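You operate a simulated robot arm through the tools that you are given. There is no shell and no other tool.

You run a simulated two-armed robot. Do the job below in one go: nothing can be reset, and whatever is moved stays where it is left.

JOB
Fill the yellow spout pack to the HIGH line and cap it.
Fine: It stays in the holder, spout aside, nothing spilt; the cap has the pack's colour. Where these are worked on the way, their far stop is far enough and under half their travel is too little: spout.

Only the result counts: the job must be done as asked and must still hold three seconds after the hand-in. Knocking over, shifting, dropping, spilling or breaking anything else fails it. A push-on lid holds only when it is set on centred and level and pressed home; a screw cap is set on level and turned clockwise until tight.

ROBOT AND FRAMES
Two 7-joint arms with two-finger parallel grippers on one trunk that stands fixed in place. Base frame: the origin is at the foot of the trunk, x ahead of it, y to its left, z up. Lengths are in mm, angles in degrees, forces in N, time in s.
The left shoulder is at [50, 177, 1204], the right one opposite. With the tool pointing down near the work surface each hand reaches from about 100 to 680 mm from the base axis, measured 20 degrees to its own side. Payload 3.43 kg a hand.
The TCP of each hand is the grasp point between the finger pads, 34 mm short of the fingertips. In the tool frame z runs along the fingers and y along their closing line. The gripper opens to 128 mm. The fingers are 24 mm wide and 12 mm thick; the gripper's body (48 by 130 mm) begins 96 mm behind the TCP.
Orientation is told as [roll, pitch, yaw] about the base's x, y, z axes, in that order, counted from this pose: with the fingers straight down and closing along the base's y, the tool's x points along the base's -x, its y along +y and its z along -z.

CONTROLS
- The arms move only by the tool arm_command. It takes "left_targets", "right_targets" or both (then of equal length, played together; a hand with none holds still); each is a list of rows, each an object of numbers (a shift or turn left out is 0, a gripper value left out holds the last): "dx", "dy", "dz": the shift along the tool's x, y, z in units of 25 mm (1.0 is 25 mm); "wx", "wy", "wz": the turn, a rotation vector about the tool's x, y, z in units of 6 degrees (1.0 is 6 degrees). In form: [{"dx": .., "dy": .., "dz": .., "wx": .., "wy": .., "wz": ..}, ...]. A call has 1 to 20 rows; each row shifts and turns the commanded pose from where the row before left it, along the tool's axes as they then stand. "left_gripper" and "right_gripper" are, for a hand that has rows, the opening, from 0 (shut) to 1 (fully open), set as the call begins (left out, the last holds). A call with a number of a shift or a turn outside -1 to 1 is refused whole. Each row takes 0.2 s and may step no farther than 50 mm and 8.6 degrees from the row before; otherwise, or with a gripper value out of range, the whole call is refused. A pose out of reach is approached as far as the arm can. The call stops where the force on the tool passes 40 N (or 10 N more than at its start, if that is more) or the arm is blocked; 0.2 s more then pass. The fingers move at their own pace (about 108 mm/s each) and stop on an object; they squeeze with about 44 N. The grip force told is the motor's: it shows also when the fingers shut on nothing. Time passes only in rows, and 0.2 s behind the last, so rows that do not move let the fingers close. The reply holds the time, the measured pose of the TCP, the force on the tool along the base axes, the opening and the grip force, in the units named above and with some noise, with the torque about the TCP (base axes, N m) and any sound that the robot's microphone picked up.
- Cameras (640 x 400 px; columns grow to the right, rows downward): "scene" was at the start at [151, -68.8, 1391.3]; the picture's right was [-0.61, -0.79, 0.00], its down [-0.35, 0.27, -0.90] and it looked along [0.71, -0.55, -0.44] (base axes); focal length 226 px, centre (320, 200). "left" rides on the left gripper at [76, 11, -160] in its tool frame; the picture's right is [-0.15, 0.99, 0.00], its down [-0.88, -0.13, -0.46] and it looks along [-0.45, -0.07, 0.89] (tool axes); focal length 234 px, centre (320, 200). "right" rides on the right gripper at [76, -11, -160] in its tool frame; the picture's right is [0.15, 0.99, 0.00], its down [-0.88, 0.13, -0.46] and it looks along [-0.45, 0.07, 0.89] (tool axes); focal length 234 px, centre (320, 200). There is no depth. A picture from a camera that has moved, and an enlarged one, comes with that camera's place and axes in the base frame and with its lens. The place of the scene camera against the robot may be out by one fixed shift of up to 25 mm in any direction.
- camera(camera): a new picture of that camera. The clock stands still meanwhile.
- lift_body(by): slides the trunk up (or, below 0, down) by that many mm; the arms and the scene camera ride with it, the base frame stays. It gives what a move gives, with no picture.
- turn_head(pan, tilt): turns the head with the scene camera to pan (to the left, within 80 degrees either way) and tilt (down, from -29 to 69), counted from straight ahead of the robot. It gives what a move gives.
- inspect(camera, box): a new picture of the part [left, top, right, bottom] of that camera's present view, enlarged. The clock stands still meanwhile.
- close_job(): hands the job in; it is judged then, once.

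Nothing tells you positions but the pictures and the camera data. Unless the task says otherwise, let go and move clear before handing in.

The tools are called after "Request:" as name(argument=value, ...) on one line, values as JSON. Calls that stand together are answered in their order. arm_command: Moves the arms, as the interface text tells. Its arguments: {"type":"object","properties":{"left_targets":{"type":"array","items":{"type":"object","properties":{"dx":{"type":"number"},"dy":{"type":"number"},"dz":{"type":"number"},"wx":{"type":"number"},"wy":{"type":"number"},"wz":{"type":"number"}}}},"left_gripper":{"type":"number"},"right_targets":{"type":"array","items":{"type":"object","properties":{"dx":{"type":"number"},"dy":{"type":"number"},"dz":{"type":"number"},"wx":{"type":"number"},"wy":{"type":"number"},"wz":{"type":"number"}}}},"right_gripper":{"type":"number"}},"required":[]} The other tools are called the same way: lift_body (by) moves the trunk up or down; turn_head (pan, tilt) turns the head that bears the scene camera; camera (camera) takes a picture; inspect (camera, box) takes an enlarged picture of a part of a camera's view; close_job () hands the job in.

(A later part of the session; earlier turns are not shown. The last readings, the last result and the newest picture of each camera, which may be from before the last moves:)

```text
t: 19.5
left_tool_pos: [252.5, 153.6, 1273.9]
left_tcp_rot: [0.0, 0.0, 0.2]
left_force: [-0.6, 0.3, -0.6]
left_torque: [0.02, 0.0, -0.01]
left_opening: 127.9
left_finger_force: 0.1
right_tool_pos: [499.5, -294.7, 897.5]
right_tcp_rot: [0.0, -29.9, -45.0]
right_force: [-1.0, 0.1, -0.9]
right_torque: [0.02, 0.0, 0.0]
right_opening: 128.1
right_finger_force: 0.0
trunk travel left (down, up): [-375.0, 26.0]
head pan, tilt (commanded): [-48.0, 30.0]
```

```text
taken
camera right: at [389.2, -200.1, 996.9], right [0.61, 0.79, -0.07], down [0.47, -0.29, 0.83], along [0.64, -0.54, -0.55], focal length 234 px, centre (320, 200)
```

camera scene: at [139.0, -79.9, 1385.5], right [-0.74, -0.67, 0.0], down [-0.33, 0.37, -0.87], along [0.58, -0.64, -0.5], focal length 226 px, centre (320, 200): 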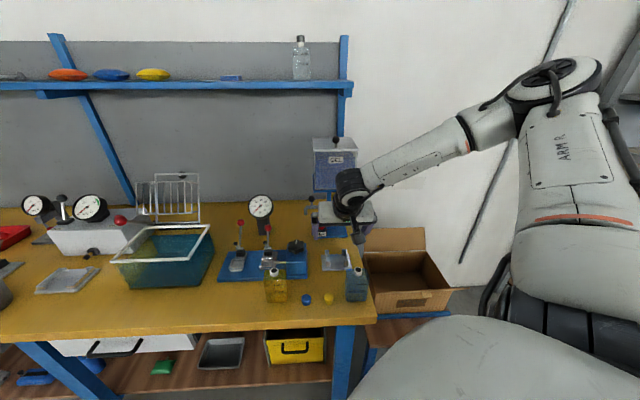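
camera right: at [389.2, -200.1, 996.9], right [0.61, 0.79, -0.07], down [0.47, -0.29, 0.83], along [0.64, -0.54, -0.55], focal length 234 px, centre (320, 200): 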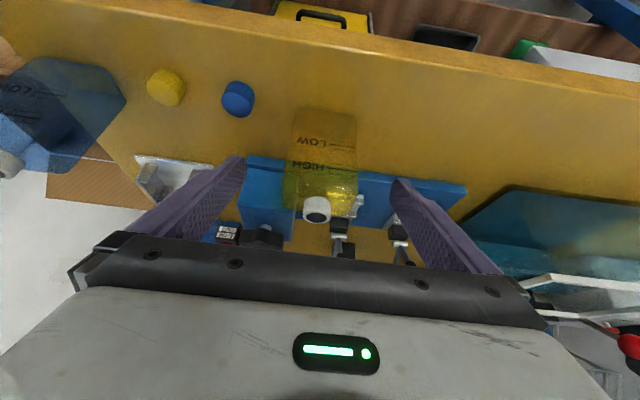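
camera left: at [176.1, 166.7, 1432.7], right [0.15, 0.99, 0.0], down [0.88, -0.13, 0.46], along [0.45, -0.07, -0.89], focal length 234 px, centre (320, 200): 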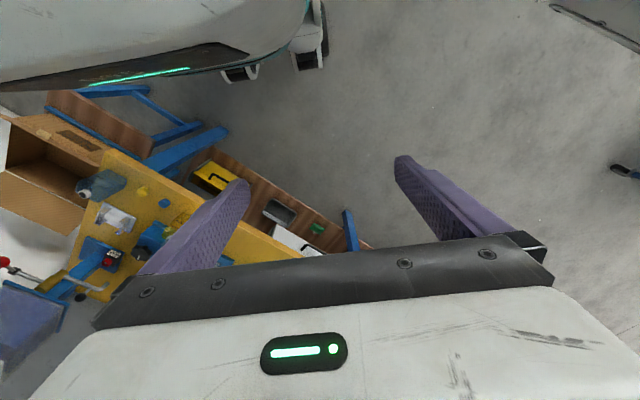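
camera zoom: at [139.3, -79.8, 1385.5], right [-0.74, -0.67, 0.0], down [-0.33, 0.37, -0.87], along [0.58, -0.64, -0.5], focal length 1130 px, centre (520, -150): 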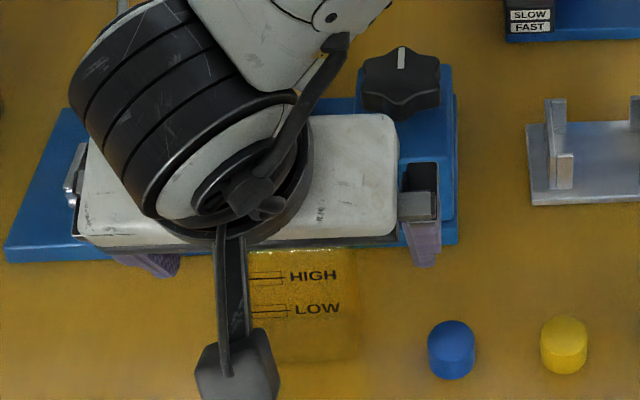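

The pack is centred between the fingers, with no contact. I'll advance the last 30 mm and close on it.

Request:
arm_command(right_targets=[{"dz": 0.6}, {"dz": 0.6}])

Request:
arm_command(right_targets=[{"dz": 0}, {"dz": 0}, {"dz": 0}, {"dz": 0}], right_gripper=0.35)

Request:
camera(camera="right")

Request:
inspect(camera="scene", box=[230, 230, 330, 310])

```text
t: 20.1
left_tool_pos: [252.7, 155.0, 1274.3]
left_tcp_rot: [-0.2, -0.1, 0.1]
left_force: [0.0, 0.5, 0.7]
left_torque: [-0.01, 0.0, -0.02]
left_opening: 128.0
left_finger_force: 0.1
right_tool_pos: [503.4, -310.0, 878.4]
right_tcp_rot: [0.1, -30.0, -45.2]
right_force: [0.4, -0.4, 0.3]
right_torque: [-0.03, 0.01, 0.01]
right_opening: 128.1
right_finger_force: 0.1
right hand out of reach, approached as far as the arm can: row 2
trunk travel left (down, up): [-375.0, 26.0]
head pan, tilt (commanded): [-48.0, 30.0]
```

```text
t: 21.1
left_tool_pos: [251.9, 154.6, 1274.9]
left_tcp_rot: [-0.2, 0.0, 0.0]
left_force: [0.6, -0.5, -0.5]
left_torque: [0.01, 0.03, 0.0]
left_opening: 128.0
left_finger_force: 0.1
right_tool_pos: [504.2, -310.1, 878.3]
right_tcp_rot: [0.1, -30.0, -45.1]
right_force: [-0.2, -0.2, 0.4]
right_torque: [-0.02, 0.01, -0.01]
right_opening: 59.3
right_finger_force: 43.5
trunk travel left (down, up): [-375.0, 26.0]
head pan, tilt (commanded): [-48.0, 30.0]
```

```text
taken
camera right: at [395.7, -217.1, 978.4], right [0.61, 0.79, -0.07], down [0.47, -0.29, 0.83], along [0.64, -0.54, -0.55], focal length 234 px, centre (320, 200)
```

right: 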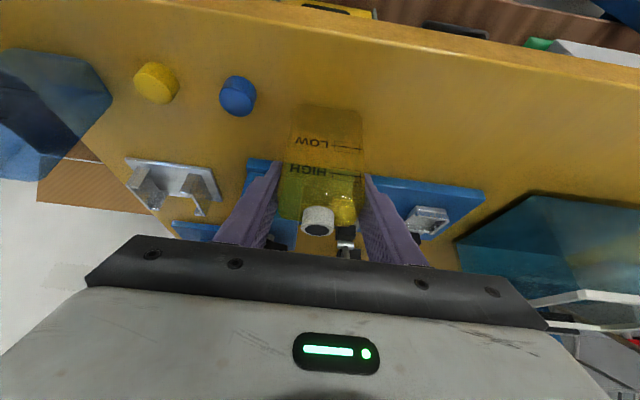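

```text
5.00 times, centred on (280, 270) of scene
camera zoom: at [139.1, -79.6, 1385.5], right [-0.74, -0.67, 0.0], down [-0.33, 0.37, -0.87], along [0.58, -0.64, -0.5], focal length 1130 px, centre (520, -150)
```

zoom: 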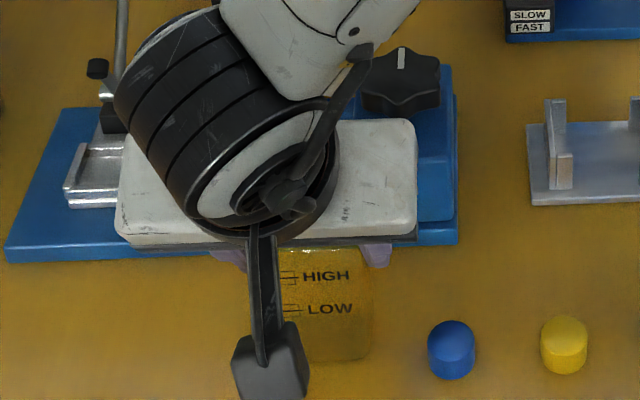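

The pack is gripped (opening 59 mm, 44 N), although the hand stopped a few mm short of the commanded pose. I'll lift it straight up 80 mm and check the pose and the hold.

Request:
arm_command(right_targets=[{"dx": -0.32, "dz": -0.554}, {"dx": -0.32, "dz": -0.554}, {"dx": -0.32, "dz": -0.554}, {"dx": -0.32, "dz": -0.554}, {"dx": -0.32, "dz": -0.554}])

Request:
camera(camera="right")

Request:
inspect(camera="scene", box=[230, 200, 390, 310])

```text
t: 22.3
left_tool_pos: [253.6, 154.3, 1274.2]
left_tcp_rot: [-0.1, 0.0, 0.1]
left_force: [0.3, 0.4, 0.6]
left_torque: [0.0, -0.03, 0.01]
left_opening: 128.2
left_finger_force: 0.1
right_tool_pos: [504.8, -309.8, 958.0]
right_tcp_rot: [0.0, -30.1, -45.0]
right_force: [-0.4, 0.3, -0.6]
right_torque: [-0.04, 0.01, -0.01]
right_opening: 59.2
right_finger_force: 44.2
trunk travel left (down, up): [-375.0, 26.0]
head pan, tilt (commanded): [-48.0, 30.0]
```

```text
taken
camera right: at [396.0, -216.3, 1058.6], right [0.61, 0.79, -0.07], down [0.47, -0.29, 0.84], along [0.64, -0.55, -0.54], focal length 234 px, centre (320, 200)
```

right: 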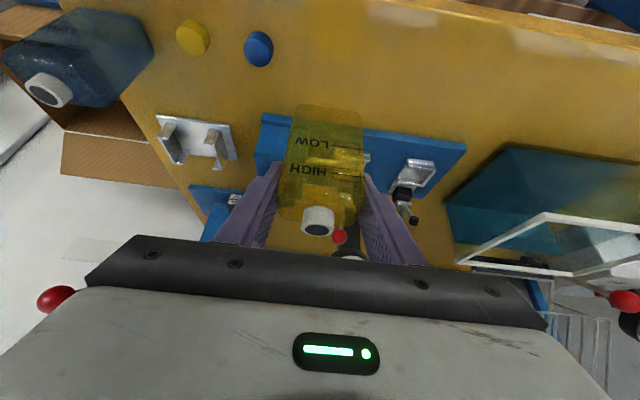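

```text
3.64 times, centred on (310, 255) of scene
camera zoom: at [138.9, -79.5, 1385.5], right [-0.74, -0.67, 0.0], down [-0.33, 0.37, -0.87], along [0.58, -0.64, -0.5], focal length 822 px, centre (356, 0)
```

zoom: 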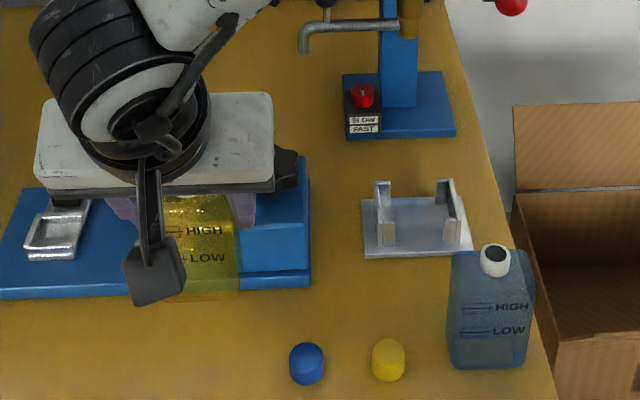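

The pack is held firmly and hangs straight. I'll carry it round the front of the blue fixture, clear of the blue pack, to above the holder.

Request:
arm_command(right_targets=[{"dx": -0.092, "dy": -0.919, "dz": 0.053}, {"dx": -0.092, "dy": -0.919, "dz": 0.053}, {"dx": -0.092, "dy": -0.919, "dz": 0.053}, {"dx": -0.092, "dy": -0.919, "dz": 0.053}, {"dx": -0.092, "dy": -0.919, "dz": 0.053}, {"dx": -0.092, "dy": -0.919, "dz": 0.053}, {"dx": -0.767, "dy": -0.321, "dz": 0.443}, {"dx": -0.767, "dy": -0.321, "dz": 0.443}, {"dx": -0.767, "dy": -0.321, "dz": 0.443}, {"dx": -0.767, "dy": -0.321, "dz": 0.443}, {"dx": -0.767, "dy": -0.321, "dz": 0.443}])

Request:
camera(camera="right")

Request:
inspect(camera="scene", box=[290, 190, 390, 300])

Request:
inspect(camera="right", box=[240, 60, 400, 240])

```text
t: 24.7
left_tool_pos: [251.0, 154.6, 1274.7]
left_tcp_rot: [0.1, 0.1, 0.0]
left_force: [0.1, 0.1, -0.8]
left_torque: [0.01, 0.01, -0.01]
left_opening: 127.9
left_finger_force: 0.1
right_tool_pos: [467.5, -524.4, 957.6]
right_tcp_rot: [0.0, -29.9, -45.1]
right_force: [0.1, -0.1, 0.0]
right_torque: [-0.01, 0.01, 0.03]
right_opening: 59.0
right_finger_force: 44.3
trunk travel left (down, up): [-375.0, 26.0]
head pan, tilt (commanded): [-48.0, 30.0]
```

```text
taken
camera right: at [359.5, -431.5, 1058.0], right [0.61, 0.79, -0.07], down [0.47, -0.29, 0.83], along [0.64, -0.54, -0.55], focal length 234 px, centre (320, 200)
```

right: 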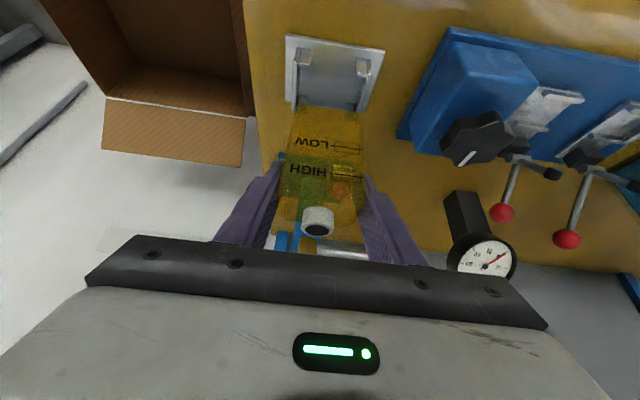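

```text
3.64 times, centred on (340, 245) of scene
camera zoom: at [139.3, -79.9, 1385.4], right [-0.74, -0.67, 0.0], down [-0.33, 0.37, -0.87], along [0.58, -0.64, -0.5], focal length 822 px, centre (247, 36)
```

zoom: 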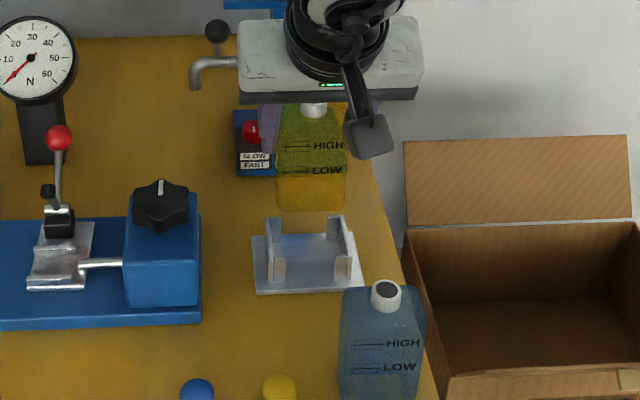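

```text
2.22 times, centred on (320, 150) of right
camera zoom: at [359.5, -431.5, 1058.0], right [0.61, 0.79, -0.07], down [0.47, -0.29, 0.83], along [0.64, -0.54, -0.55], focal length 520 px, centre (320, 311)
```

zoom: 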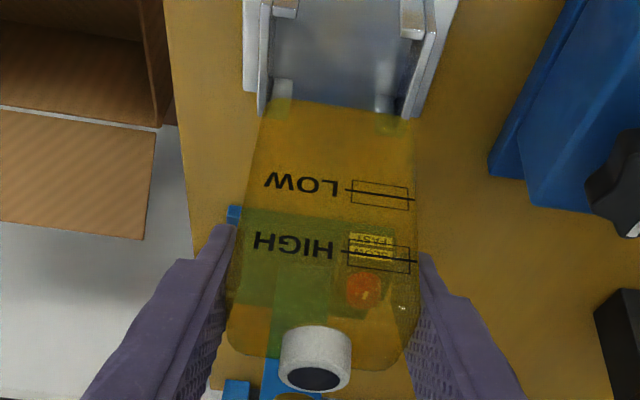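

The pack is above the holder and lines up well. I'll lower it to just above the walls and check the alignment.

Request:
arm_command(right_targets=[{"dx": 0.3, "dz": 0.52}, {"dx": 0.28, "dz": 0.485}])

Request:
inspect(camera="right", box=[270, 60, 390, 160])

Request:
inspect(camera="scene", box=[310, 220, 370, 275])

```text
t: 25.3
left_tool_pos: [252.0, 155.4, 1274.4]
left_tcp_rot: [-0.1, 0.0, 0.1]
left_force: [0.8, 0.1, -0.4]
left_torque: [0.01, -0.02, 0.02]
left_opening: 128.0
left_finger_force: 0.0
right_tool_pos: [468.7, -526.1, 927.8]
right_tcp_rot: [0.0, -30.0, -45.1]
right_force: [0.4, 0.3, -1.3]
right_torque: [-0.01, 0.0, 0.02]
right_opening: 59.2
right_finger_force: 43.4
trunk travel left (down, up): [-375.0, 26.0]
head pan, tilt (commanded): [-48.0, 30.0]
```

```text
4.00 times, centred on (330, 110) of right
camera zoom: at [359.6, -432.0, 1029.1], right [0.61, 0.79, -0.07], down [0.47, -0.29, 0.84], along [0.64, -0.54, -0.54], focal length 937 px, centre (280, 560)
```

zoom: 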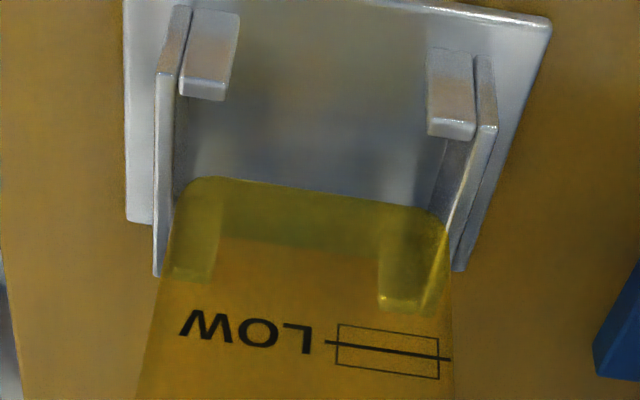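

```text
7.27 times, centred on (340, 248) of scene
camera zoom: at [139.2, -79.7, 1385.5], right [-0.74, -0.67, 0.0], down [-0.33, 0.37, -0.87], along [0.58, -0.64, -0.5], focal length 1644 px, centre (174, -146)
```

zoom: 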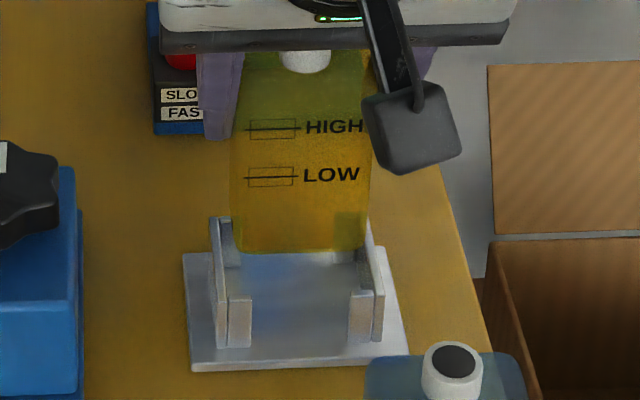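

Alignment across is good, and front-to-back the pack looks 2–3 mm too deep. I'll nudge it forward and lower it in small steps while watching the force.

Request:
arm_command(right_targets=[{"dx": 0.087, "dz": -0.05}, {"dx": 0.15, "dz": 0.26}, {"dx": 0.15, "dz": 0.26}])

Request:
inspect(camera="right", box=[270, 60, 390, 160])

Request:
inspect(camera="scene", box=[310, 220, 370, 275])

```text
t: 26.1
left_tool_pos: [252.2, 155.0, 1274.1]
left_tcp_rot: [0.0, 0.0, 0.1]
left_force: [-0.4, -0.3, -0.2]
left_torque: [0.0, 0.03, 0.02]
left_opening: 127.9
left_finger_force: 0.1
right_tool_pos: [466.5, -524.1, 914.4]
right_tcp_rot: [0.1, -30.0, -45.1]
right_force: [0.5, -0.2, -0.4]
right_torque: [-0.03, 0.01, 0.0]
right_opening: 59.1
right_finger_force: 44.1
trunk travel left (down, up): [-375.0, 26.0]
head pan, tilt (commanded): [-48.0, 30.0]
```

```text
4.00 times, centred on (330, 110) of right
camera zoom: at [357.0, -430.2, 1014.2], right [0.61, 0.79, -0.07], down [0.47, -0.29, 0.84], along [0.64, -0.54, -0.54], focal length 937 px, centre (280, 560)
```

zoom: 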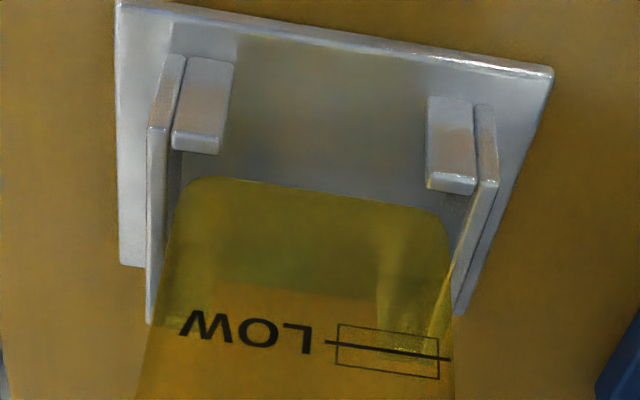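

```text
7.27 times, centred on (340, 248) of scene
camera zoom: at [139.1, -79.6, 1385.5], right [-0.74, -0.67, 0.0], down [-0.33, 0.37, -0.87], along [0.58, -0.64, -0.5], focal length 1644 px, centre (174, -146)
```

zoom: 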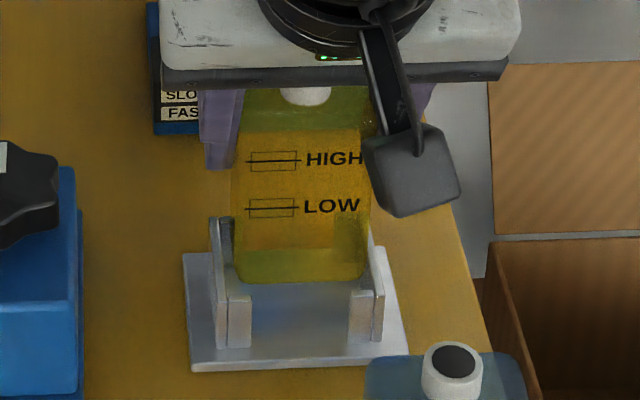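

The pack has entered the holder freely with no force. I'll lower it further in small steps until it touches the plate.

Request:
arm_command(right_targets=[{"dx": 0.1, "dz": 0.1732}, {"dx": 0.1, "dz": 0.1732}, {"dx": 0.1, "dz": 0.1732}])

Request:
arm_command(right_targets=[{"dx": 0.05, "dz": 0.0866}])

Request:
arm_command(right_targets=[{"dx": 0.05, "dz": 0.0866}])

Request:
inspect(camera="scene", box=[310, 220, 370, 275])

```text
t: 26.9
left_tool_pos: [253.8, 153.9, 1274.0]
left_tcp_rot: [0.1, 0.0, 0.1]
left_force: [-1.0, 0.4, -0.4]
left_torque: [0.0, 0.01, 0.02]
left_opening: 127.8
left_finger_force: 0.1
right_tool_pos: [467.1, -523.7, 898.3]
right_tcp_rot: [0.1, -29.9, -45.1]
right_force: [3.2, -2.8, -1.6]
right_torque: [-0.17, -0.12, 0.07]
right_opening: 59.0
right_finger_force: 43.7
trunk travel left (down, up): [-375.0, 26.0]
head pan, tilt (commanded): [-48.0, 30.0]
```

```text
t: 27.3
left_tool_pos: [252.9, 154.7, 1274.1]
left_tcp_rot: [0.0, 0.0, 0.1]
left_force: [0.1, 0.4, 0.1]
left_torque: [0.01, -0.02, -0.04]
left_opening: 127.9
left_finger_force: 0.1
right_tool_pos: [466.0, -523.2, 895.9]
right_tcp_rot: [0.0, -30.1, -45.1]
right_force: [2.9, -2.5, 0.9]
right_torque: [-0.21, -0.15, 0.04]
right_opening: 58.8
right_finger_force: 44.2
trunk travel left (down, up): [-375.0, 26.0]
head pan, tilt (commanded): [-48.0, 30.0]
```

```text
t: 27.7
left_tool_pos: [252.9, 154.3, 1274.1]
left_tcp_rot: [0.0, 0.1, 0.1]
left_force: [-0.9, 0.1, 0.0]
left_torque: [0.02, 0.02, 0.01]
left_opening: 128.0
left_finger_force: 0.1
right_tool_pos: [467.4, -524.2, 893.8]
right_tcp_rot: [0.0, -30.0, -45.1]
right_force: [3.3, -3.3, 0.7]
right_torque: [-0.14, -0.15, 0.02]
right_opening: 59.0
right_finger_force: 44.1
trunk travel left (down, up): [-375.0, 26.0]
head pan, tilt (commanded): [-48.0, 30.0]
```

```text
7.27 times, centred on (340, 248) of scene
camera zoom: at [139.4, -79.9, 1385.4], right [-0.74, -0.67, 0.0], down [-0.33, 0.37, -0.87], along [0.58, -0.64, -0.5], focal length 1644 px, centre (174, -146)
```

zoom: 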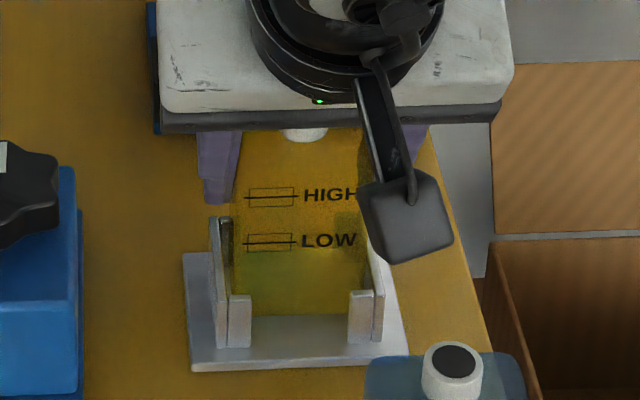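

There's a light 4.5 N push toward the back, so the pack is rubbing the front tabs. I'll shift 1.5 mm back and continue down.

Request:
arm_command(right_targets=[{"dx": -0.052, "dz": 0.03}, {"dx": 0.03, "dz": 0.052}])

Request:
arm_command(right_targets=[{"dx": 0.03, "dz": 0.052}])

Request:
arm_command(right_targets=[{"dx": 0.03, "dz": 0.052}])

```text
t: 28.3
left_tool_pos: [252.2, 155.1, 1274.0]
left_tcp_rot: [0.1, 0.0, 0.0]
left_force: [0.1, 0.4, -0.4]
left_torque: [0.01, 0.03, 0.02]
left_opening: 128.2
left_finger_force: 0.1
right_tool_pos: [467.6, -525.0, 891.3]
right_tcp_rot: [0.0, -30.0, -45.1]
right_force: [-0.4, -0.1, -1.2]
right_torque: [-0.02, 0.01, 0.0]
right_opening: 59.1
right_finger_force: 44.1
trunk travel left (down, up): [-375.0, 26.0]
head pan, tilt (commanded): [-48.0, 30.0]
```

```text
t: 28.7
left_tool_pos: [252.8, 153.8, 1274.3]
left_tcp_rot: [0.1, 0.0, 0.2]
left_force: [0.4, 0.2, -0.5]
left_torque: [0.01, 0.01, -0.02]
left_opening: 128.0
left_finger_force: 0.0
right_tool_pos: [468.9, -523.6, 890.8]
right_tcp_rot: [-0.1, -29.9, -45.1]
right_force: [0.4, 1.4, -0.7]
right_torque: [0.0, -0.01, 0.03]
right_opening: 59.0
right_finger_force: 43.6
trunk travel left (down, up): [-375.0, 26.0]
head pan, tilt (commanded): [-48.0, 30.0]
```

```text
t: 29.1
left_tool_pos: [252.9, 155.5, 1274.3]
left_tcp_rot: [0.0, -0.1, 0.0]
left_force: [-0.4, 0.7, 0.1]
left_torque: [-0.01, -0.05, 0.03]
left_opening: 128.0
left_finger_force: 0.1
right_tool_pos: [467.8, -525.1, 889.2]
right_tcp_rot: [0.0, -30.0, -45.1]
right_force: [0.1, -0.1, -0.7]
right_torque: [0.01, 0.02, -0.02]
right_opening: 59.3
right_finger_force: 43.6
trunk travel left (down, up): [-375.0, 26.0]
head pan, tilt (commanded): [-48.0, 30.0]
```

The side force is gone. I continue down in 1.5 mm steps until I feel the plate.

Request:
arm_command(right_targets=[{"dx": 0.03, "dz": 0.052}, {"dx": 0.03, "dz": 0.052}])

Request:
arm_command(right_targets=[{"dx": 0.03, "dz": 0.052}, {"dx": 0.03, "dz": 0.052}])

Request:
inspect(camera="scene", box=[310, 220, 370, 275])

```text
t: 29.7
left_tool_pos: [251.1, 155.3, 1274.5]
left_tcp_rot: [0.0, 0.0, 0.0]
left_force: [-1.0, 0.4, -0.2]
left_torque: [0.03, -0.02, -0.03]
left_opening: 128.0
left_finger_force: 0.1
right_tool_pos: [467.5, -524.7, 885.4]
right_tcp_rot: [0.0, -30.0, -45.1]
right_force: [-1.2, 0.2, -0.7]
right_torque: [-0.01, 0.0, -0.02]
right_opening: 59.1
right_finger_force: 44.2
trunk travel left (down, up): [-375.0, 26.0]
head pan, tilt (commanded): [-48.0, 30.0]
```

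```text
t: 30.3
left_tool_pos: [252.3, 155.3, 1274.2]
left_tcp_rot: [-0.1, 0.0, 0.2]
left_force: [-0.2, -0.2, -0.3]
left_torque: [-0.01, -0.01, 0.0]
left_opening: 127.7
left_finger_force: 0.0
right_tool_pos: [466.4, -523.9, 882.8]
right_tcp_rot: [0.0, -30.2, -45.1]
right_force: [-2.1, -0.1, 4.0]
right_torque: [-0.01, 0.2, 0.01]
right_opening: 59.0
right_finger_force: 43.9
trunk travel left (down, up): [-375.0, 26.0]
head pan, tilt (commanded): [-48.0, 30.0]
```

```text
7.27 times, centred on (340, 248) of scene
camera zoom: at [138.7, -79.3, 1385.7], right [-0.74, -0.67, 0.0], down [-0.33, 0.37, -0.87], along [0.58, -0.64, -0.5], focal length 1644 px, centre (174, -146)
```

zoom: 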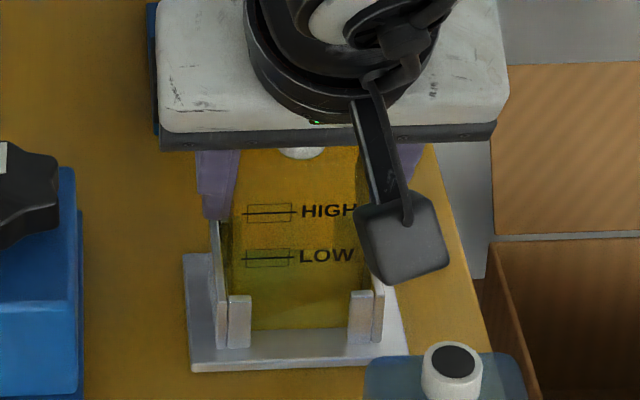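

I feel the first contact (about 4 N up), so the pack is on the plate. One more mm to confirm seating, then I'll release.

Request:
arm_command(right_targets=[{"dx": 0.02, "dz": 0.035}])

Request:
inspect(camera="right", box=[260, 40, 390, 240])

```text
t: 30.7
left_tool_pos: [251.1, 156.4, 1274.8]
left_tcp_rot: [-0.1, -0.1, 0.1]
left_force: [-0.1, 0.5, -0.1]
left_torque: [0.01, 0.02, -0.01]
left_opening: 128.0
left_finger_force: 0.1
right_tool_pos: [467.9, -524.9, 883.6]
right_tcp_rot: [0.1, -30.3, -45.1]
right_force: [-2.0, -0.4, 11.0]
right_torque: [0.11, 0.41, 0.02]
right_opening: 59.0
right_finger_force: 44.1
trunk travel left (down, up): [-375.0, 26.0]
head pan, tilt (commanded): [-48.0, 30.0]
```

```text
2.00 times, centred on (325, 140) of right
camera zoom: at [358.2, -430.3, 983.6], right [0.61, 0.79, -0.07], down [0.47, -0.28, 0.84], along [0.64, -0.55, -0.54], focal length 468 px, centre (310, 320)
```

zoom: 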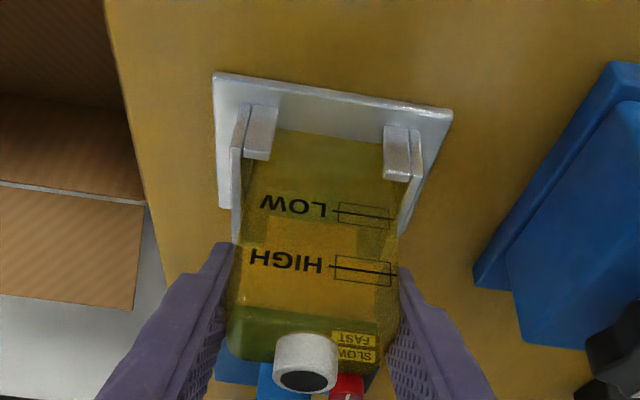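

The pack is seated at 11 N. I'll open the fingers and back out along the tool axis.

Request:
arm_command(right_targets=[{"dz": 0}, {"dz": 0}, {"dz": 0}], right_gripper=0.75)

Request:
inspect(camera="right", box=[260, 40, 390, 240])

Request:
arm_command(right_targets=[{"dz": -0.5}, {"dz": -0.8}, {"dz": -0.8}, {"dz": -0.8}, {"dz": -0.8}, {"dz": -0.8}])

Request:
inspect(camera="scene", box=[300, 190, 390, 275])

Request:
camera(camera="right")

```text
t: 31.5
left_tool_pos: [251.8, 154.5, 1273.1]
left_tcp_rot: [-0.1, 0.0, 0.2]
left_force: [0.3, 0.0, 0.6]
left_torque: [0.01, -0.02, -0.05]
left_opening: 128.2
left_finger_force: 0.0
right_tool_pos: [466.3, -524.0, 881.0]
right_tcp_rot: [0.0, -30.0, -45.1]
right_force: [1.2, 0.1, 0.9]
right_torque: [0.02, -0.01, 0.01]
right_opening: 95.9
right_finger_force: 0.1
trunk travel left (down, up): [-375.0, 26.0]
head pan, tilt (commanded): [-48.0, 30.0]
```

```text
2.00 times, centred on (325, 140) of right
camera zoom: at [358.1, -430.7, 982.2], right [0.61, 0.79, -0.07], down [0.47, -0.29, 0.84], along [0.64, -0.54, -0.55], focal length 468 px, centre (310, 320)
```

zoom: 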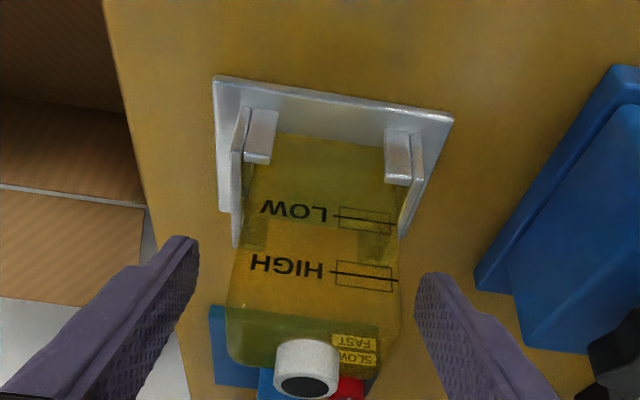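

```text
t: 32.9
left_tool_pos: [251.8, 154.6, 1274.6]
left_tcp_rot: [-0.1, -0.1, 0.1]
left_force: [0.7, -0.1, -0.4]
left_torque: [0.02, 0.03, 0.0]
left_opening: 128.3
left_finger_force: 0.1
right_tool_pos: [428.0, -484.4, 979.5]
right_tcp_rot: [-0.1, -30.0, -45.1]
right_force: [0.4, -0.7, 0.8]
right_torque: [-0.01, -0.03, -0.04]
right_opening: 96.4
right_finger_force: 0.0
trunk travel left (down, up): [-375.0, 26.0]
head pan, tilt (commanded): [-48.0, 30.0]
```

```text
4.71 times, centred on (345, 232) of scene
camera zoom: at [138.9, -79.4, 1385.5], right [-0.74, -0.67, 0.0], down [-0.33, 0.37, -0.87], along [0.58, -0.64, -0.5], focal length 1064 px, centre (202, 47)
```

zoom: 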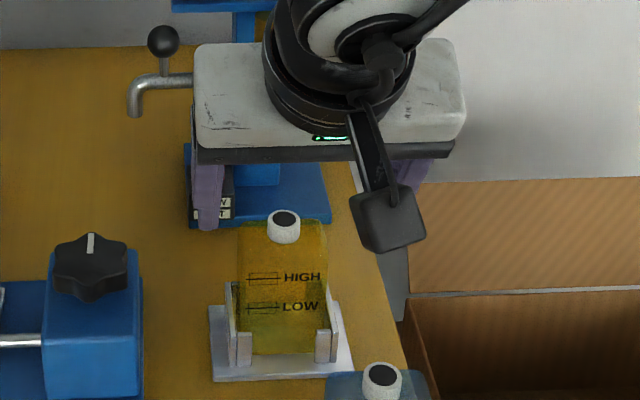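

```text
taken
camera right: at [318.5, -390.5, 1080.0], right [0.61, 0.79, -0.07], down [0.47, -0.29, 0.83], along [0.64, -0.55, -0.55], focal length 234 px, centre (320, 200)
```

right: 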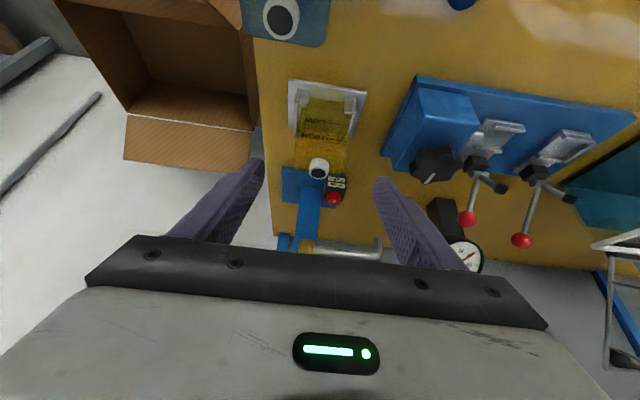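

The pack sits in the holder under the spout's arc. Next I swing the spout, so I'll tilt the hand to 45° and go above and in front of the spout's black knob.

Request:
arm_command(right_targets=[{"wy": -0.8333}, {"wy": -0.8333}, {"wy": -0.8333}, {"dx": -0.827, "dy": 0.518, "dz": -0.047}, {"dx": -0.827, "dy": 0.518, "dz": -0.047}, {"dx": -0.827, "dy": 0.518, "dz": -0.047}, {"dx": -0.827, "dy": 0.518, "dz": -0.047}, {"dx": -0.827, "dy": 0.518, "dz": -0.047}, {"dx": -0.827, "dy": 0.518, "dz": -0.047}], right_gripper=0.4)

Request:
camera(camera="right")

Request:
inspect(camera="right", box=[220, 100, 400, 230])

Request:
camera(camera="scene")

```text
t: 34.9
left_tool_pos: [252.2, 154.5, 1273.9]
left_tcp_rot: [-0.2, -0.1, 0.2]
left_force: [0.3, -0.1, 0.2]
left_torque: [-0.03, -0.02, 0.01]
left_opening: 127.9
left_finger_force: 0.1
right_tool_pos: [541.1, -486.8, 1072.1]
right_tcp_rot: [0.0, -45.0, -45.1]
right_force: [-0.2, -0.8, 0.1]
right_torque: [0.04, -0.03, -0.01]
right_opening: 51.2
right_finger_force: 0.0
trunk travel left (down, up): [-375.0, 26.0]
head pan, tilt (commanded): [-48.0, 30.0]
```

```text
taken
camera right: at [417.7, -378.5, 1131.3], right [0.63, 0.77, -0.1], down [0.3, -0.12, 0.94], along [0.72, -0.62, -0.31], focal length 234 px, centre (320, 200)
```

right: 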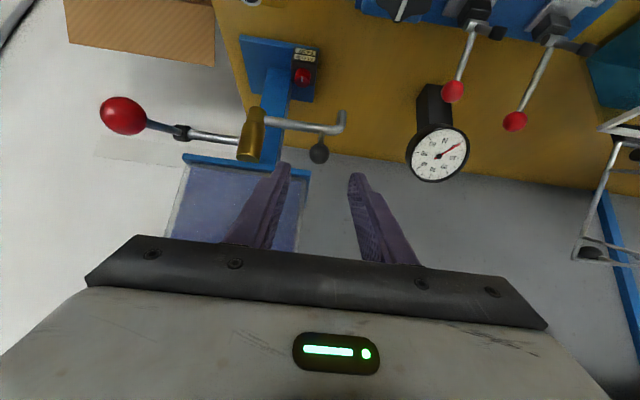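

```text
3.08 times, centred on (310, 165) of right
camera zoom: at [417.7, -378.5, 1131.3], right [0.63, 0.77, -0.1], down [0.3, -0.12, 0.94], along [0.72, -0.62, -0.31], focal length 720 px, centre (351, 308)
```

zoom: 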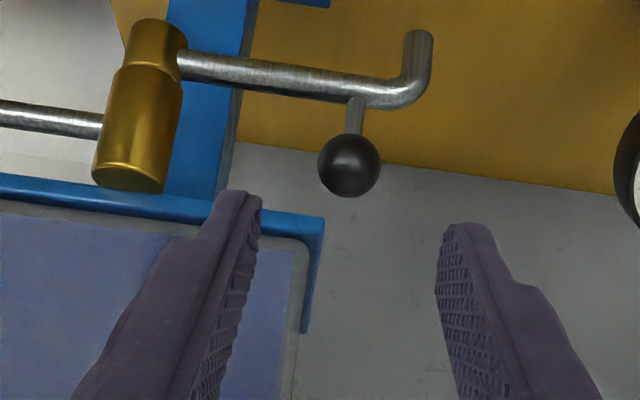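

```text
taken
camera scene: at [139.3, -79.4, 1385.5], right [-0.74, -0.67, 0.0], down [-0.33, 0.37, -0.87], along [0.58, -0.64, -0.5], focal length 226 px, centre (320, 200)
```

scene: 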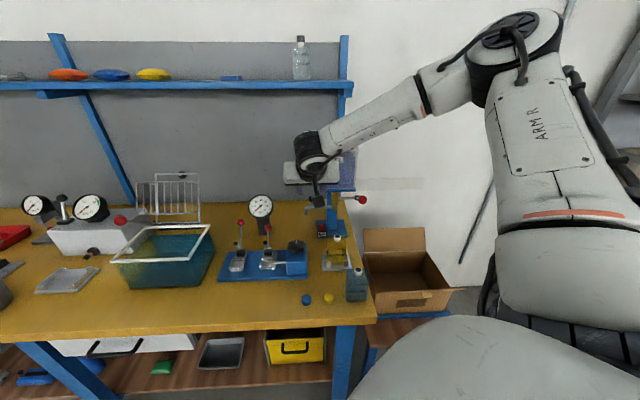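

The black knob measures at (594,-540.5,998), matching my earlier estimate. I'll tilt a little more, to 55°, so the fingers pass under the tank plate, and line up in front of the knob.

Request:
arm_command(right_targets=[{"wy": -0.8333}, {"wy": -0.8333}, {"dx": 0.896, "dy": -0.02, "dz": 0.652}])

Request:
inspect(camera="right", box=[220, 100, 400, 230])

Request:
inspect(camera="scene", box=[280, 150, 390, 220])

```text
t: 35.7
left_tool_pos: [252.9, 155.6, 1274.4]
left_tcp_rot: [0.0, 0.1, 0.0]
left_force: [-0.5, 0.2, -0.6]
left_torque: [0.01, 0.0, 0.01]
left_opening: 128.0
left_finger_force: 0.0
right_tool_pos: [541.2, -488.1, 1044.4]
right_tcp_rot: [0.0, -55.1, -45.1]
right_force: [0.7, 0.5, 0.0]
right_torque: [0.01, 0.01, 0.04]
right_opening: 51.2
right_finger_force: 0.1
trunk travel left (down, up): [-375.0, 26.0]
head pan, tilt (commanded): [-48.0, 30.0]
```

```text
3.08 times, centred on (310, 165) of right
camera zoom: at [412.2, -374.3, 1072.8], right [0.64, 0.76, -0.12], down [0.18, 0.0, 0.98], along [0.74, -0.65, -0.14], focal length 720 px, centre (351, 308)
```

zoom: 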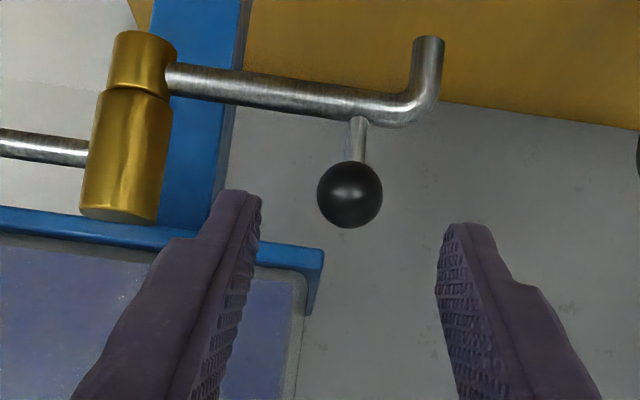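

```text
5.71 times, centred on (335, 185) of scene
camera zoom: at [139.6, -79.9, 1385.4], right [-0.74, -0.67, 0.0], down [-0.34, 0.37, -0.87], along [0.58, -0.64, -0.5], focal length 1292 px, centre (234, 286)
```

zoom: 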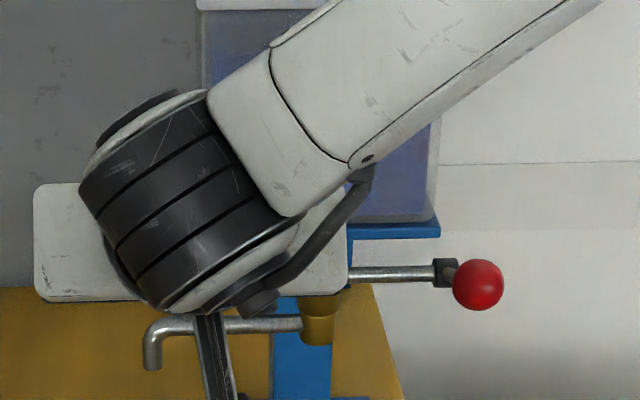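

The fingers are lined up evenly around the knob. I'll advance 60 mm along the tool axis.

Request:
arm_command(right_targets=[{"dz": 0.8}, {"dz": 0.8}, {"dz": 0.8}])

Request:
inspect(camera="right", box=[220, 100, 400, 230])

Request:
inspect(camera="scene", box=[280, 150, 390, 220])

```text
t: 36.5
left_tool_pos: [252.2, 155.3, 1274.0]
left_tcp_rot: [0.0, 0.0, 0.2]
left_force: [0.6, -0.4, 0.1]
left_torque: [-0.01, -0.01, -0.01]
left_opening: 127.8
left_finger_force: 0.1
right_tool_pos: [577.3, -523.7, 1010.4]
right_tcp_rot: [0.0, -55.0, -45.0]
right_force: [-0.1, -0.1, 0.3]
right_torque: [0.0, -0.03, 0.0]
right_opening: 51.3
right_finger_force: 0.2
trunk travel left (down, up): [-375.0, 26.0]
head pan, tilt (commanded): [-48.0, 30.0]
```

```text
3.08 times, centred on (310, 165) of right
camera zoom: at [447.1, -409.5, 1039.3], right [0.64, 0.76, -0.12], down [0.19, 0.0, 0.98], along [0.74, -0.65, -0.14], focal length 720 px, centre (351, 308)
```

zoom: 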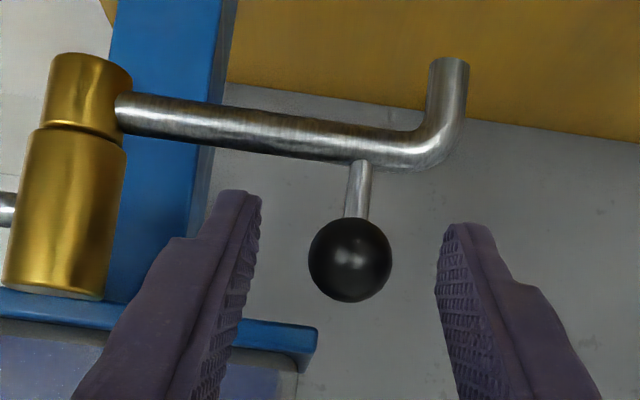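

```text
5.71 times, centred on (335, 185) of scene
camera zoom: at [139.5, -79.9, 1385.4], right [-0.74, -0.67, 0.0], down [-0.34, 0.37, -0.87], along [0.58, -0.64, -0.5], focal length 1292 px, centre (234, 286)
```

zoom: 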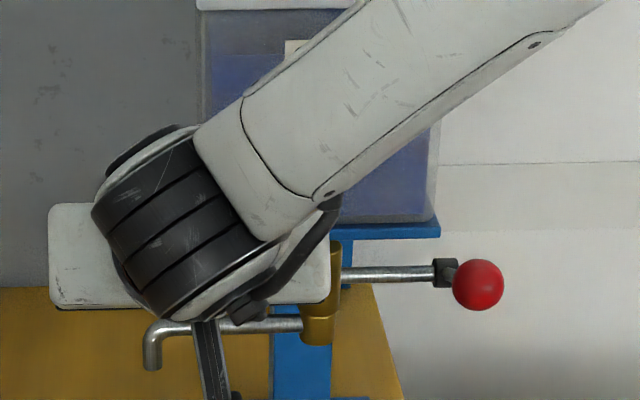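

The knob is between the fingertips with no contact yet. I'll close on it.

Request:
arm_command(right_targets=[{"dz": 0}, {"dz": 0}, {"dz": 0}], right_gripper=0.08)

Request:
inspect(camera="right", box=[220, 100, 400, 230])

```text
t: 37.3
left_tool_pos: [252.2, 156.6, 1274.5]
left_tcp_rot: [-0.1, 0.0, 0.0]
left_force: [0.0, -0.4, -0.5]
left_torque: [0.02, 0.01, 0.0]
left_opening: 128.0
left_finger_force: 0.0
right_tool_pos: [575.8, -522.9, 1009.6]
right_tcp_rot: [-0.1, -55.1, -45.0]
right_force: [1.3, 1.2, 1.8]
right_torque: [-0.04, -0.06, 0.02]
right_opening: 23.0
right_finger_force: 45.3
trunk travel left (down, up): [-375.0, 26.0]
head pan, tilt (commanded): [-48.0, 30.0]
```

```text
3.08 times, centred on (310, 165) of right
camera zoom: at [446.8, -408.9, 1039.9], right [0.64, 0.76, -0.12], down [0.18, 0.0, 0.98], along [0.75, -0.65, -0.14], focal length 720 px, centre (351, 308)
```

zoom: 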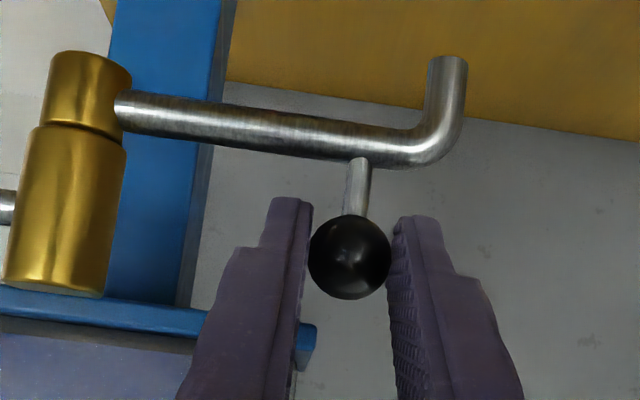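

I have the knob (23 mm, 45 N). I'll swing the spout along its arc toward the front in steps, watching the forces.

Request:
arm_command(right_targets=[{"dx": 0.235, "dy": -0.054, "dz": -0.336}, {"dx": 0.235, "dy": -0.054, "dz": -0.336}])

Request:
inspect(camera="right", box=[220, 100, 400, 230])

```text
t: 37.9
left_tool_pos: [253.1, 155.4, 1273.7]
left_tcp_rot: [-0.1, 0.0, 0.1]
left_force: [-0.2, 0.7, -0.8]
left_torque: [0.0, 0.0, 0.03]
left_opening: 128.1
left_finger_force: 0.0
right_tool_pos: [561.0, -510.1, 1010.0]
right_tcp_rot: [0.1, -55.1, -45.2]
right_force: [5.5, -0.3, 1.9]
right_torque: [-0.23, -0.28, 0.45]
right_opening: 22.9
right_finger_force: 45.3
trunk travel left (down, up): [-375.0, 26.0]
head pan, tilt (commanded): [-48.0, 30.0]
```

```text
3.08 times, centred on (310, 165) of right
camera zoom: at [430.9, -396.3, 1039.8], right [0.64, 0.76, -0.12], down [0.18, 0.0, 0.98], along [0.75, -0.65, -0.14], focal length 720 px, centre (351, 308)
```

zoom: 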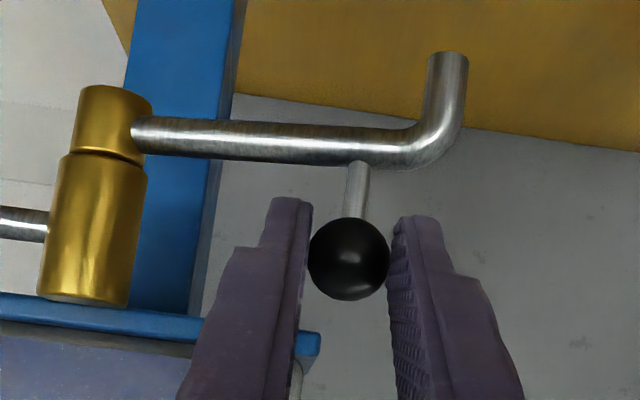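

The spout swings freely with only a few newtons. I'll continue along the arc.

Request:
arm_command(right_targets=[{"dx": 0.219, "dy": -0.14, "dz": -0.313}, {"dx": 0.219, "dy": -0.16, "dz": -0.313}])

Request:
arm_command(right_targets=[{"dx": 0.195, "dy": -0.235, "dz": -0.278}, {"dx": 0.182, "dy": -0.265, "dz": -0.26}])

Request:
inspect(camera="right", box=[220, 100, 400, 230])

```text
t: 38.5
left_tool_pos: [253.2, 156.2, 1273.3]
left_tcp_rot: [-0.1, 0.0, 0.2]
left_force: [-1.4, 0.3, -1.2]
left_torque: [-0.01, -0.03, 0.05]
left_opening: 127.9
left_finger_force: 0.0
right_tool_pos: [541.4, -500.7, 1010.9]
right_tcp_rot: [0.1, -55.1, -45.0]
right_force: [6.7, 6.4, 3.1]
right_torque: [0.01, -0.2, 0.6]
right_opening: 22.8
right_finger_force: 45.1
trunk travel left (down, up): [-375.0, 26.0]
head pan, tilt (commanded): [-48.0, 30.0]
```

```text
t: 39.1
left_tool_pos: [253.6, 157.2, 1273.8]
left_tcp_rot: [-0.3, 0.0, 0.1]
left_force: [0.0, -0.1, 0.3]
left_torque: [-0.03, 0.01, 0.01]
left_opening: 128.1
left_finger_force: 0.0
right_tool_pos: [522.4, -494.2, 1010.2]
right_tcp_rot: [0.3, -54.8, -44.8]
right_force: [6.9, 19.0, 1.1]
right_torque: [0.19, -0.09, 0.93]
right_opening: 23.1
right_finger_force: 44.6
trunk travel left (down, up): [-375.0, 26.0]
head pan, tilt (commanded): [-48.0, 30.0]
```

```text
3.08 times, centred on (310, 165) of right
camera zoom: at [391.6, -382.1, 1040.5], right [0.64, 0.76, -0.12], down [0.19, 0.0, 0.98], along [0.75, -0.65, -0.14], focal length 720 px, centre (351, 308)
```

zoom: 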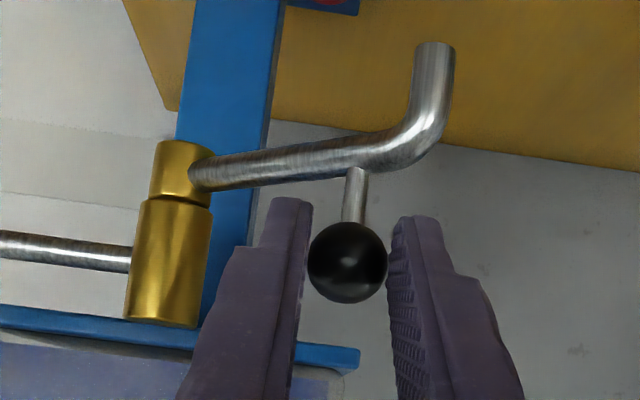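

The radial force shows the arc's pivot is a bit nearer the front than I assumed. I'll correct the arc and continue to about 55°, then check.

Request:
arm_command(right_targets=[{"dx": 0.164, "dy": -0.14, "dz": -0.234}, {"dx": 0.164, "dy": -0.216, "dz": -0.234}])

Request:
inspect(camera="right", box=[220, 100, 400, 230])

```text
t: 39.7
left_tool_pos: [251.9, 156.3, 1272.5]
left_tcp_rot: [0.0, 0.0, 0.1]
left_force: [-0.2, 0.4, 0.6]
left_torque: [-0.02, 0.04, 0.02]
left_opening: 128.0
left_finger_force: 0.1
right_tool_pos: [504.7, -495.8, 1010.5]
right_tcp_rot: [0.0, -55.0, -45.2]
right_force: [3.9, 7.7, 1.9]
right_torque: [0.37, 0.11, 0.62]
right_opening: 23.0
right_finger_force: 45.5
trunk travel left (down, up): [-375.0, 26.0]
head pan, tilt (commanded): [-48.0, 30.0]
```

```text
3.08 times, centred on (310, 165) of right
camera zoom: at [374.8, -381.7, 1039.8], right [0.64, 0.76, -0.12], down [0.19, 0.0, 0.98], along [0.74, -0.65, -0.14], focal length 720 px, centre (351, 308)
```

zoom: 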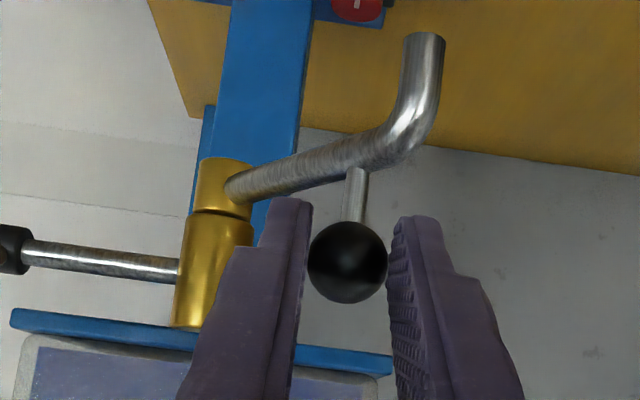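

Forces dropped, so the corrected arc is good. I'll go on to about 70°.

Request:
arm_command(right_targets=[{"dx": 0.124, "dy": -0.3, "dz": -0.177}, {"dx": 0.094, "dy": -0.34, "dz": -0.134}])

Request:
inspect(camera="right", box=[220, 100, 400, 230])

```text
t: 40.3
left_tool_pos: [252.5, 156.9, 1274.2]
left_tcp_rot: [-0.1, 0.0, 0.1]
left_force: [-0.2, 0.5, 0.1]
left_torque: [0.03, -0.01, -0.02]
left_opening: 128.3
left_finger_force: 0.1
right_tool_pos: [486.2, -500.2, 1010.0]
right_tcp_rot: [-0.1, -55.1, -45.1]
right_force: [2.8, 6.7, 2.0]
right_torque: [0.2, -0.01, 0.53]
right_opening: 22.8
right_finger_force: 45.2
trunk travel left (down, up): [-375.0, 26.0]
head pan, tilt (commanded): [-48.0, 30.0]
```

```text
3.08 times, centred on (310, 165) of right
camera zoom: at [356.1, -386.5, 1039.8], right [0.64, 0.76, -0.12], down [0.19, 0.0, 0.98], along [0.74, -0.65, -0.14], focal length 720 px, centre (351, 308)
```

zoom: 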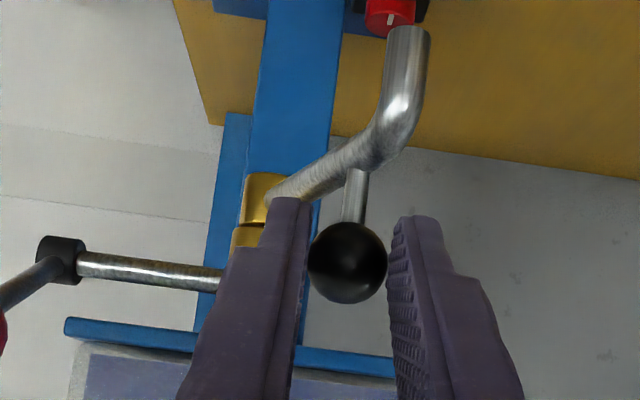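

About 67° now and all smooth. I'll continue toward the front stop over the pack.

Request:
arm_command(right_targets=[{"dx": 0.0665, "dy": -0.34, "dz": -0.095}, {"dx": 0.041, "dy": -0.34, "dz": -0.059}])

Request:
arm_command(right_targets=[{"dx": 0.02, "dy": -0.25, "dz": -0.03}])

Request:
inspect(camera="right", box=[220, 100, 400, 230])

Request:
inspect(camera="scene", box=[290, 180, 390, 265])

```text
t: 40.9
left_tool_pos: [252.2, 155.6, 1274.7]
left_tcp_rot: [-0.1, -0.1, 0.1]
left_force: [-0.3, 0.1, -0.1]
left_torque: [0.03, 0.01, -0.01]
left_opening: 128.1
left_finger_force: 0.0
right_tool_pos: [470.2, -509.8, 1011.0]
right_tcp_rot: [0.0, -55.2, -45.2]
right_force: [2.6, 4.4, 0.5]
right_torque: [0.21, 0.0, 0.51]
right_opening: 23.0
right_finger_force: 44.7
trunk travel left (down, up): [-375.0, 26.0]
head pan, tilt (commanded): [-48.0, 30.0]
```

```text
t: 41.3
left_tool_pos: [251.1, 154.7, 1274.2]
left_tcp_rot: [-0.1, 0.0, 0.1]
left_force: [1.1, -0.3, -1.0]
left_torque: [0.04, -0.02, -0.01]
left_opening: 128.0
left_finger_force: 0.1
right_tool_pos: [464.6, -512.2, 1010.3]
right_tcp_rot: [-0.1, -55.0, -45.1]
right_force: [1.1, 3.9, 3.2]
right_torque: [0.21, -0.02, 0.49]
right_opening: 22.8
right_finger_force: 45.1
trunk travel left (down, up): [-375.0, 26.0]
head pan, tilt (commanded): [-48.0, 30.0]
```

```text
3.08 times, centred on (310, 165) of right
camera zoom: at [335.5, -398.7, 1039.7], right [0.64, 0.76, -0.12], down [0.19, 0.0, 0.98], along [0.74, -0.65, -0.14], focal length 720 px, centre (351, 308)
```

zoom: 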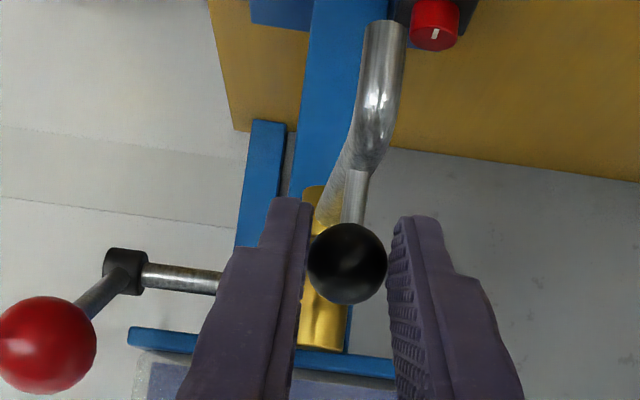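

```text
4.71 times, centred on (340, 222) of scene
camera zoom: at [138.9, -79.0, 1385.6], right [-0.74, -0.67, 0.0], down [-0.33, 0.37, -0.87], along [0.58, -0.64, -0.5], focal length 1064 px, centre (226, 94)
```

zoom: 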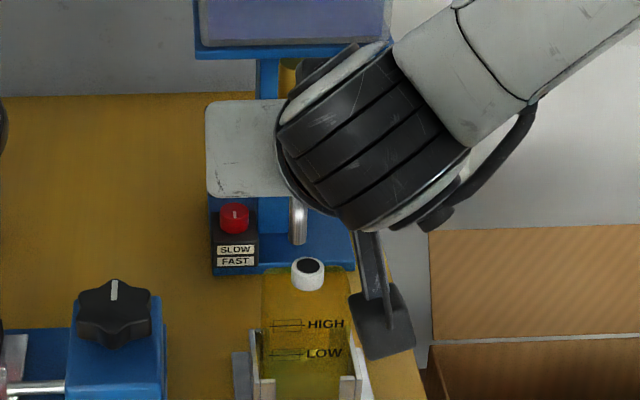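

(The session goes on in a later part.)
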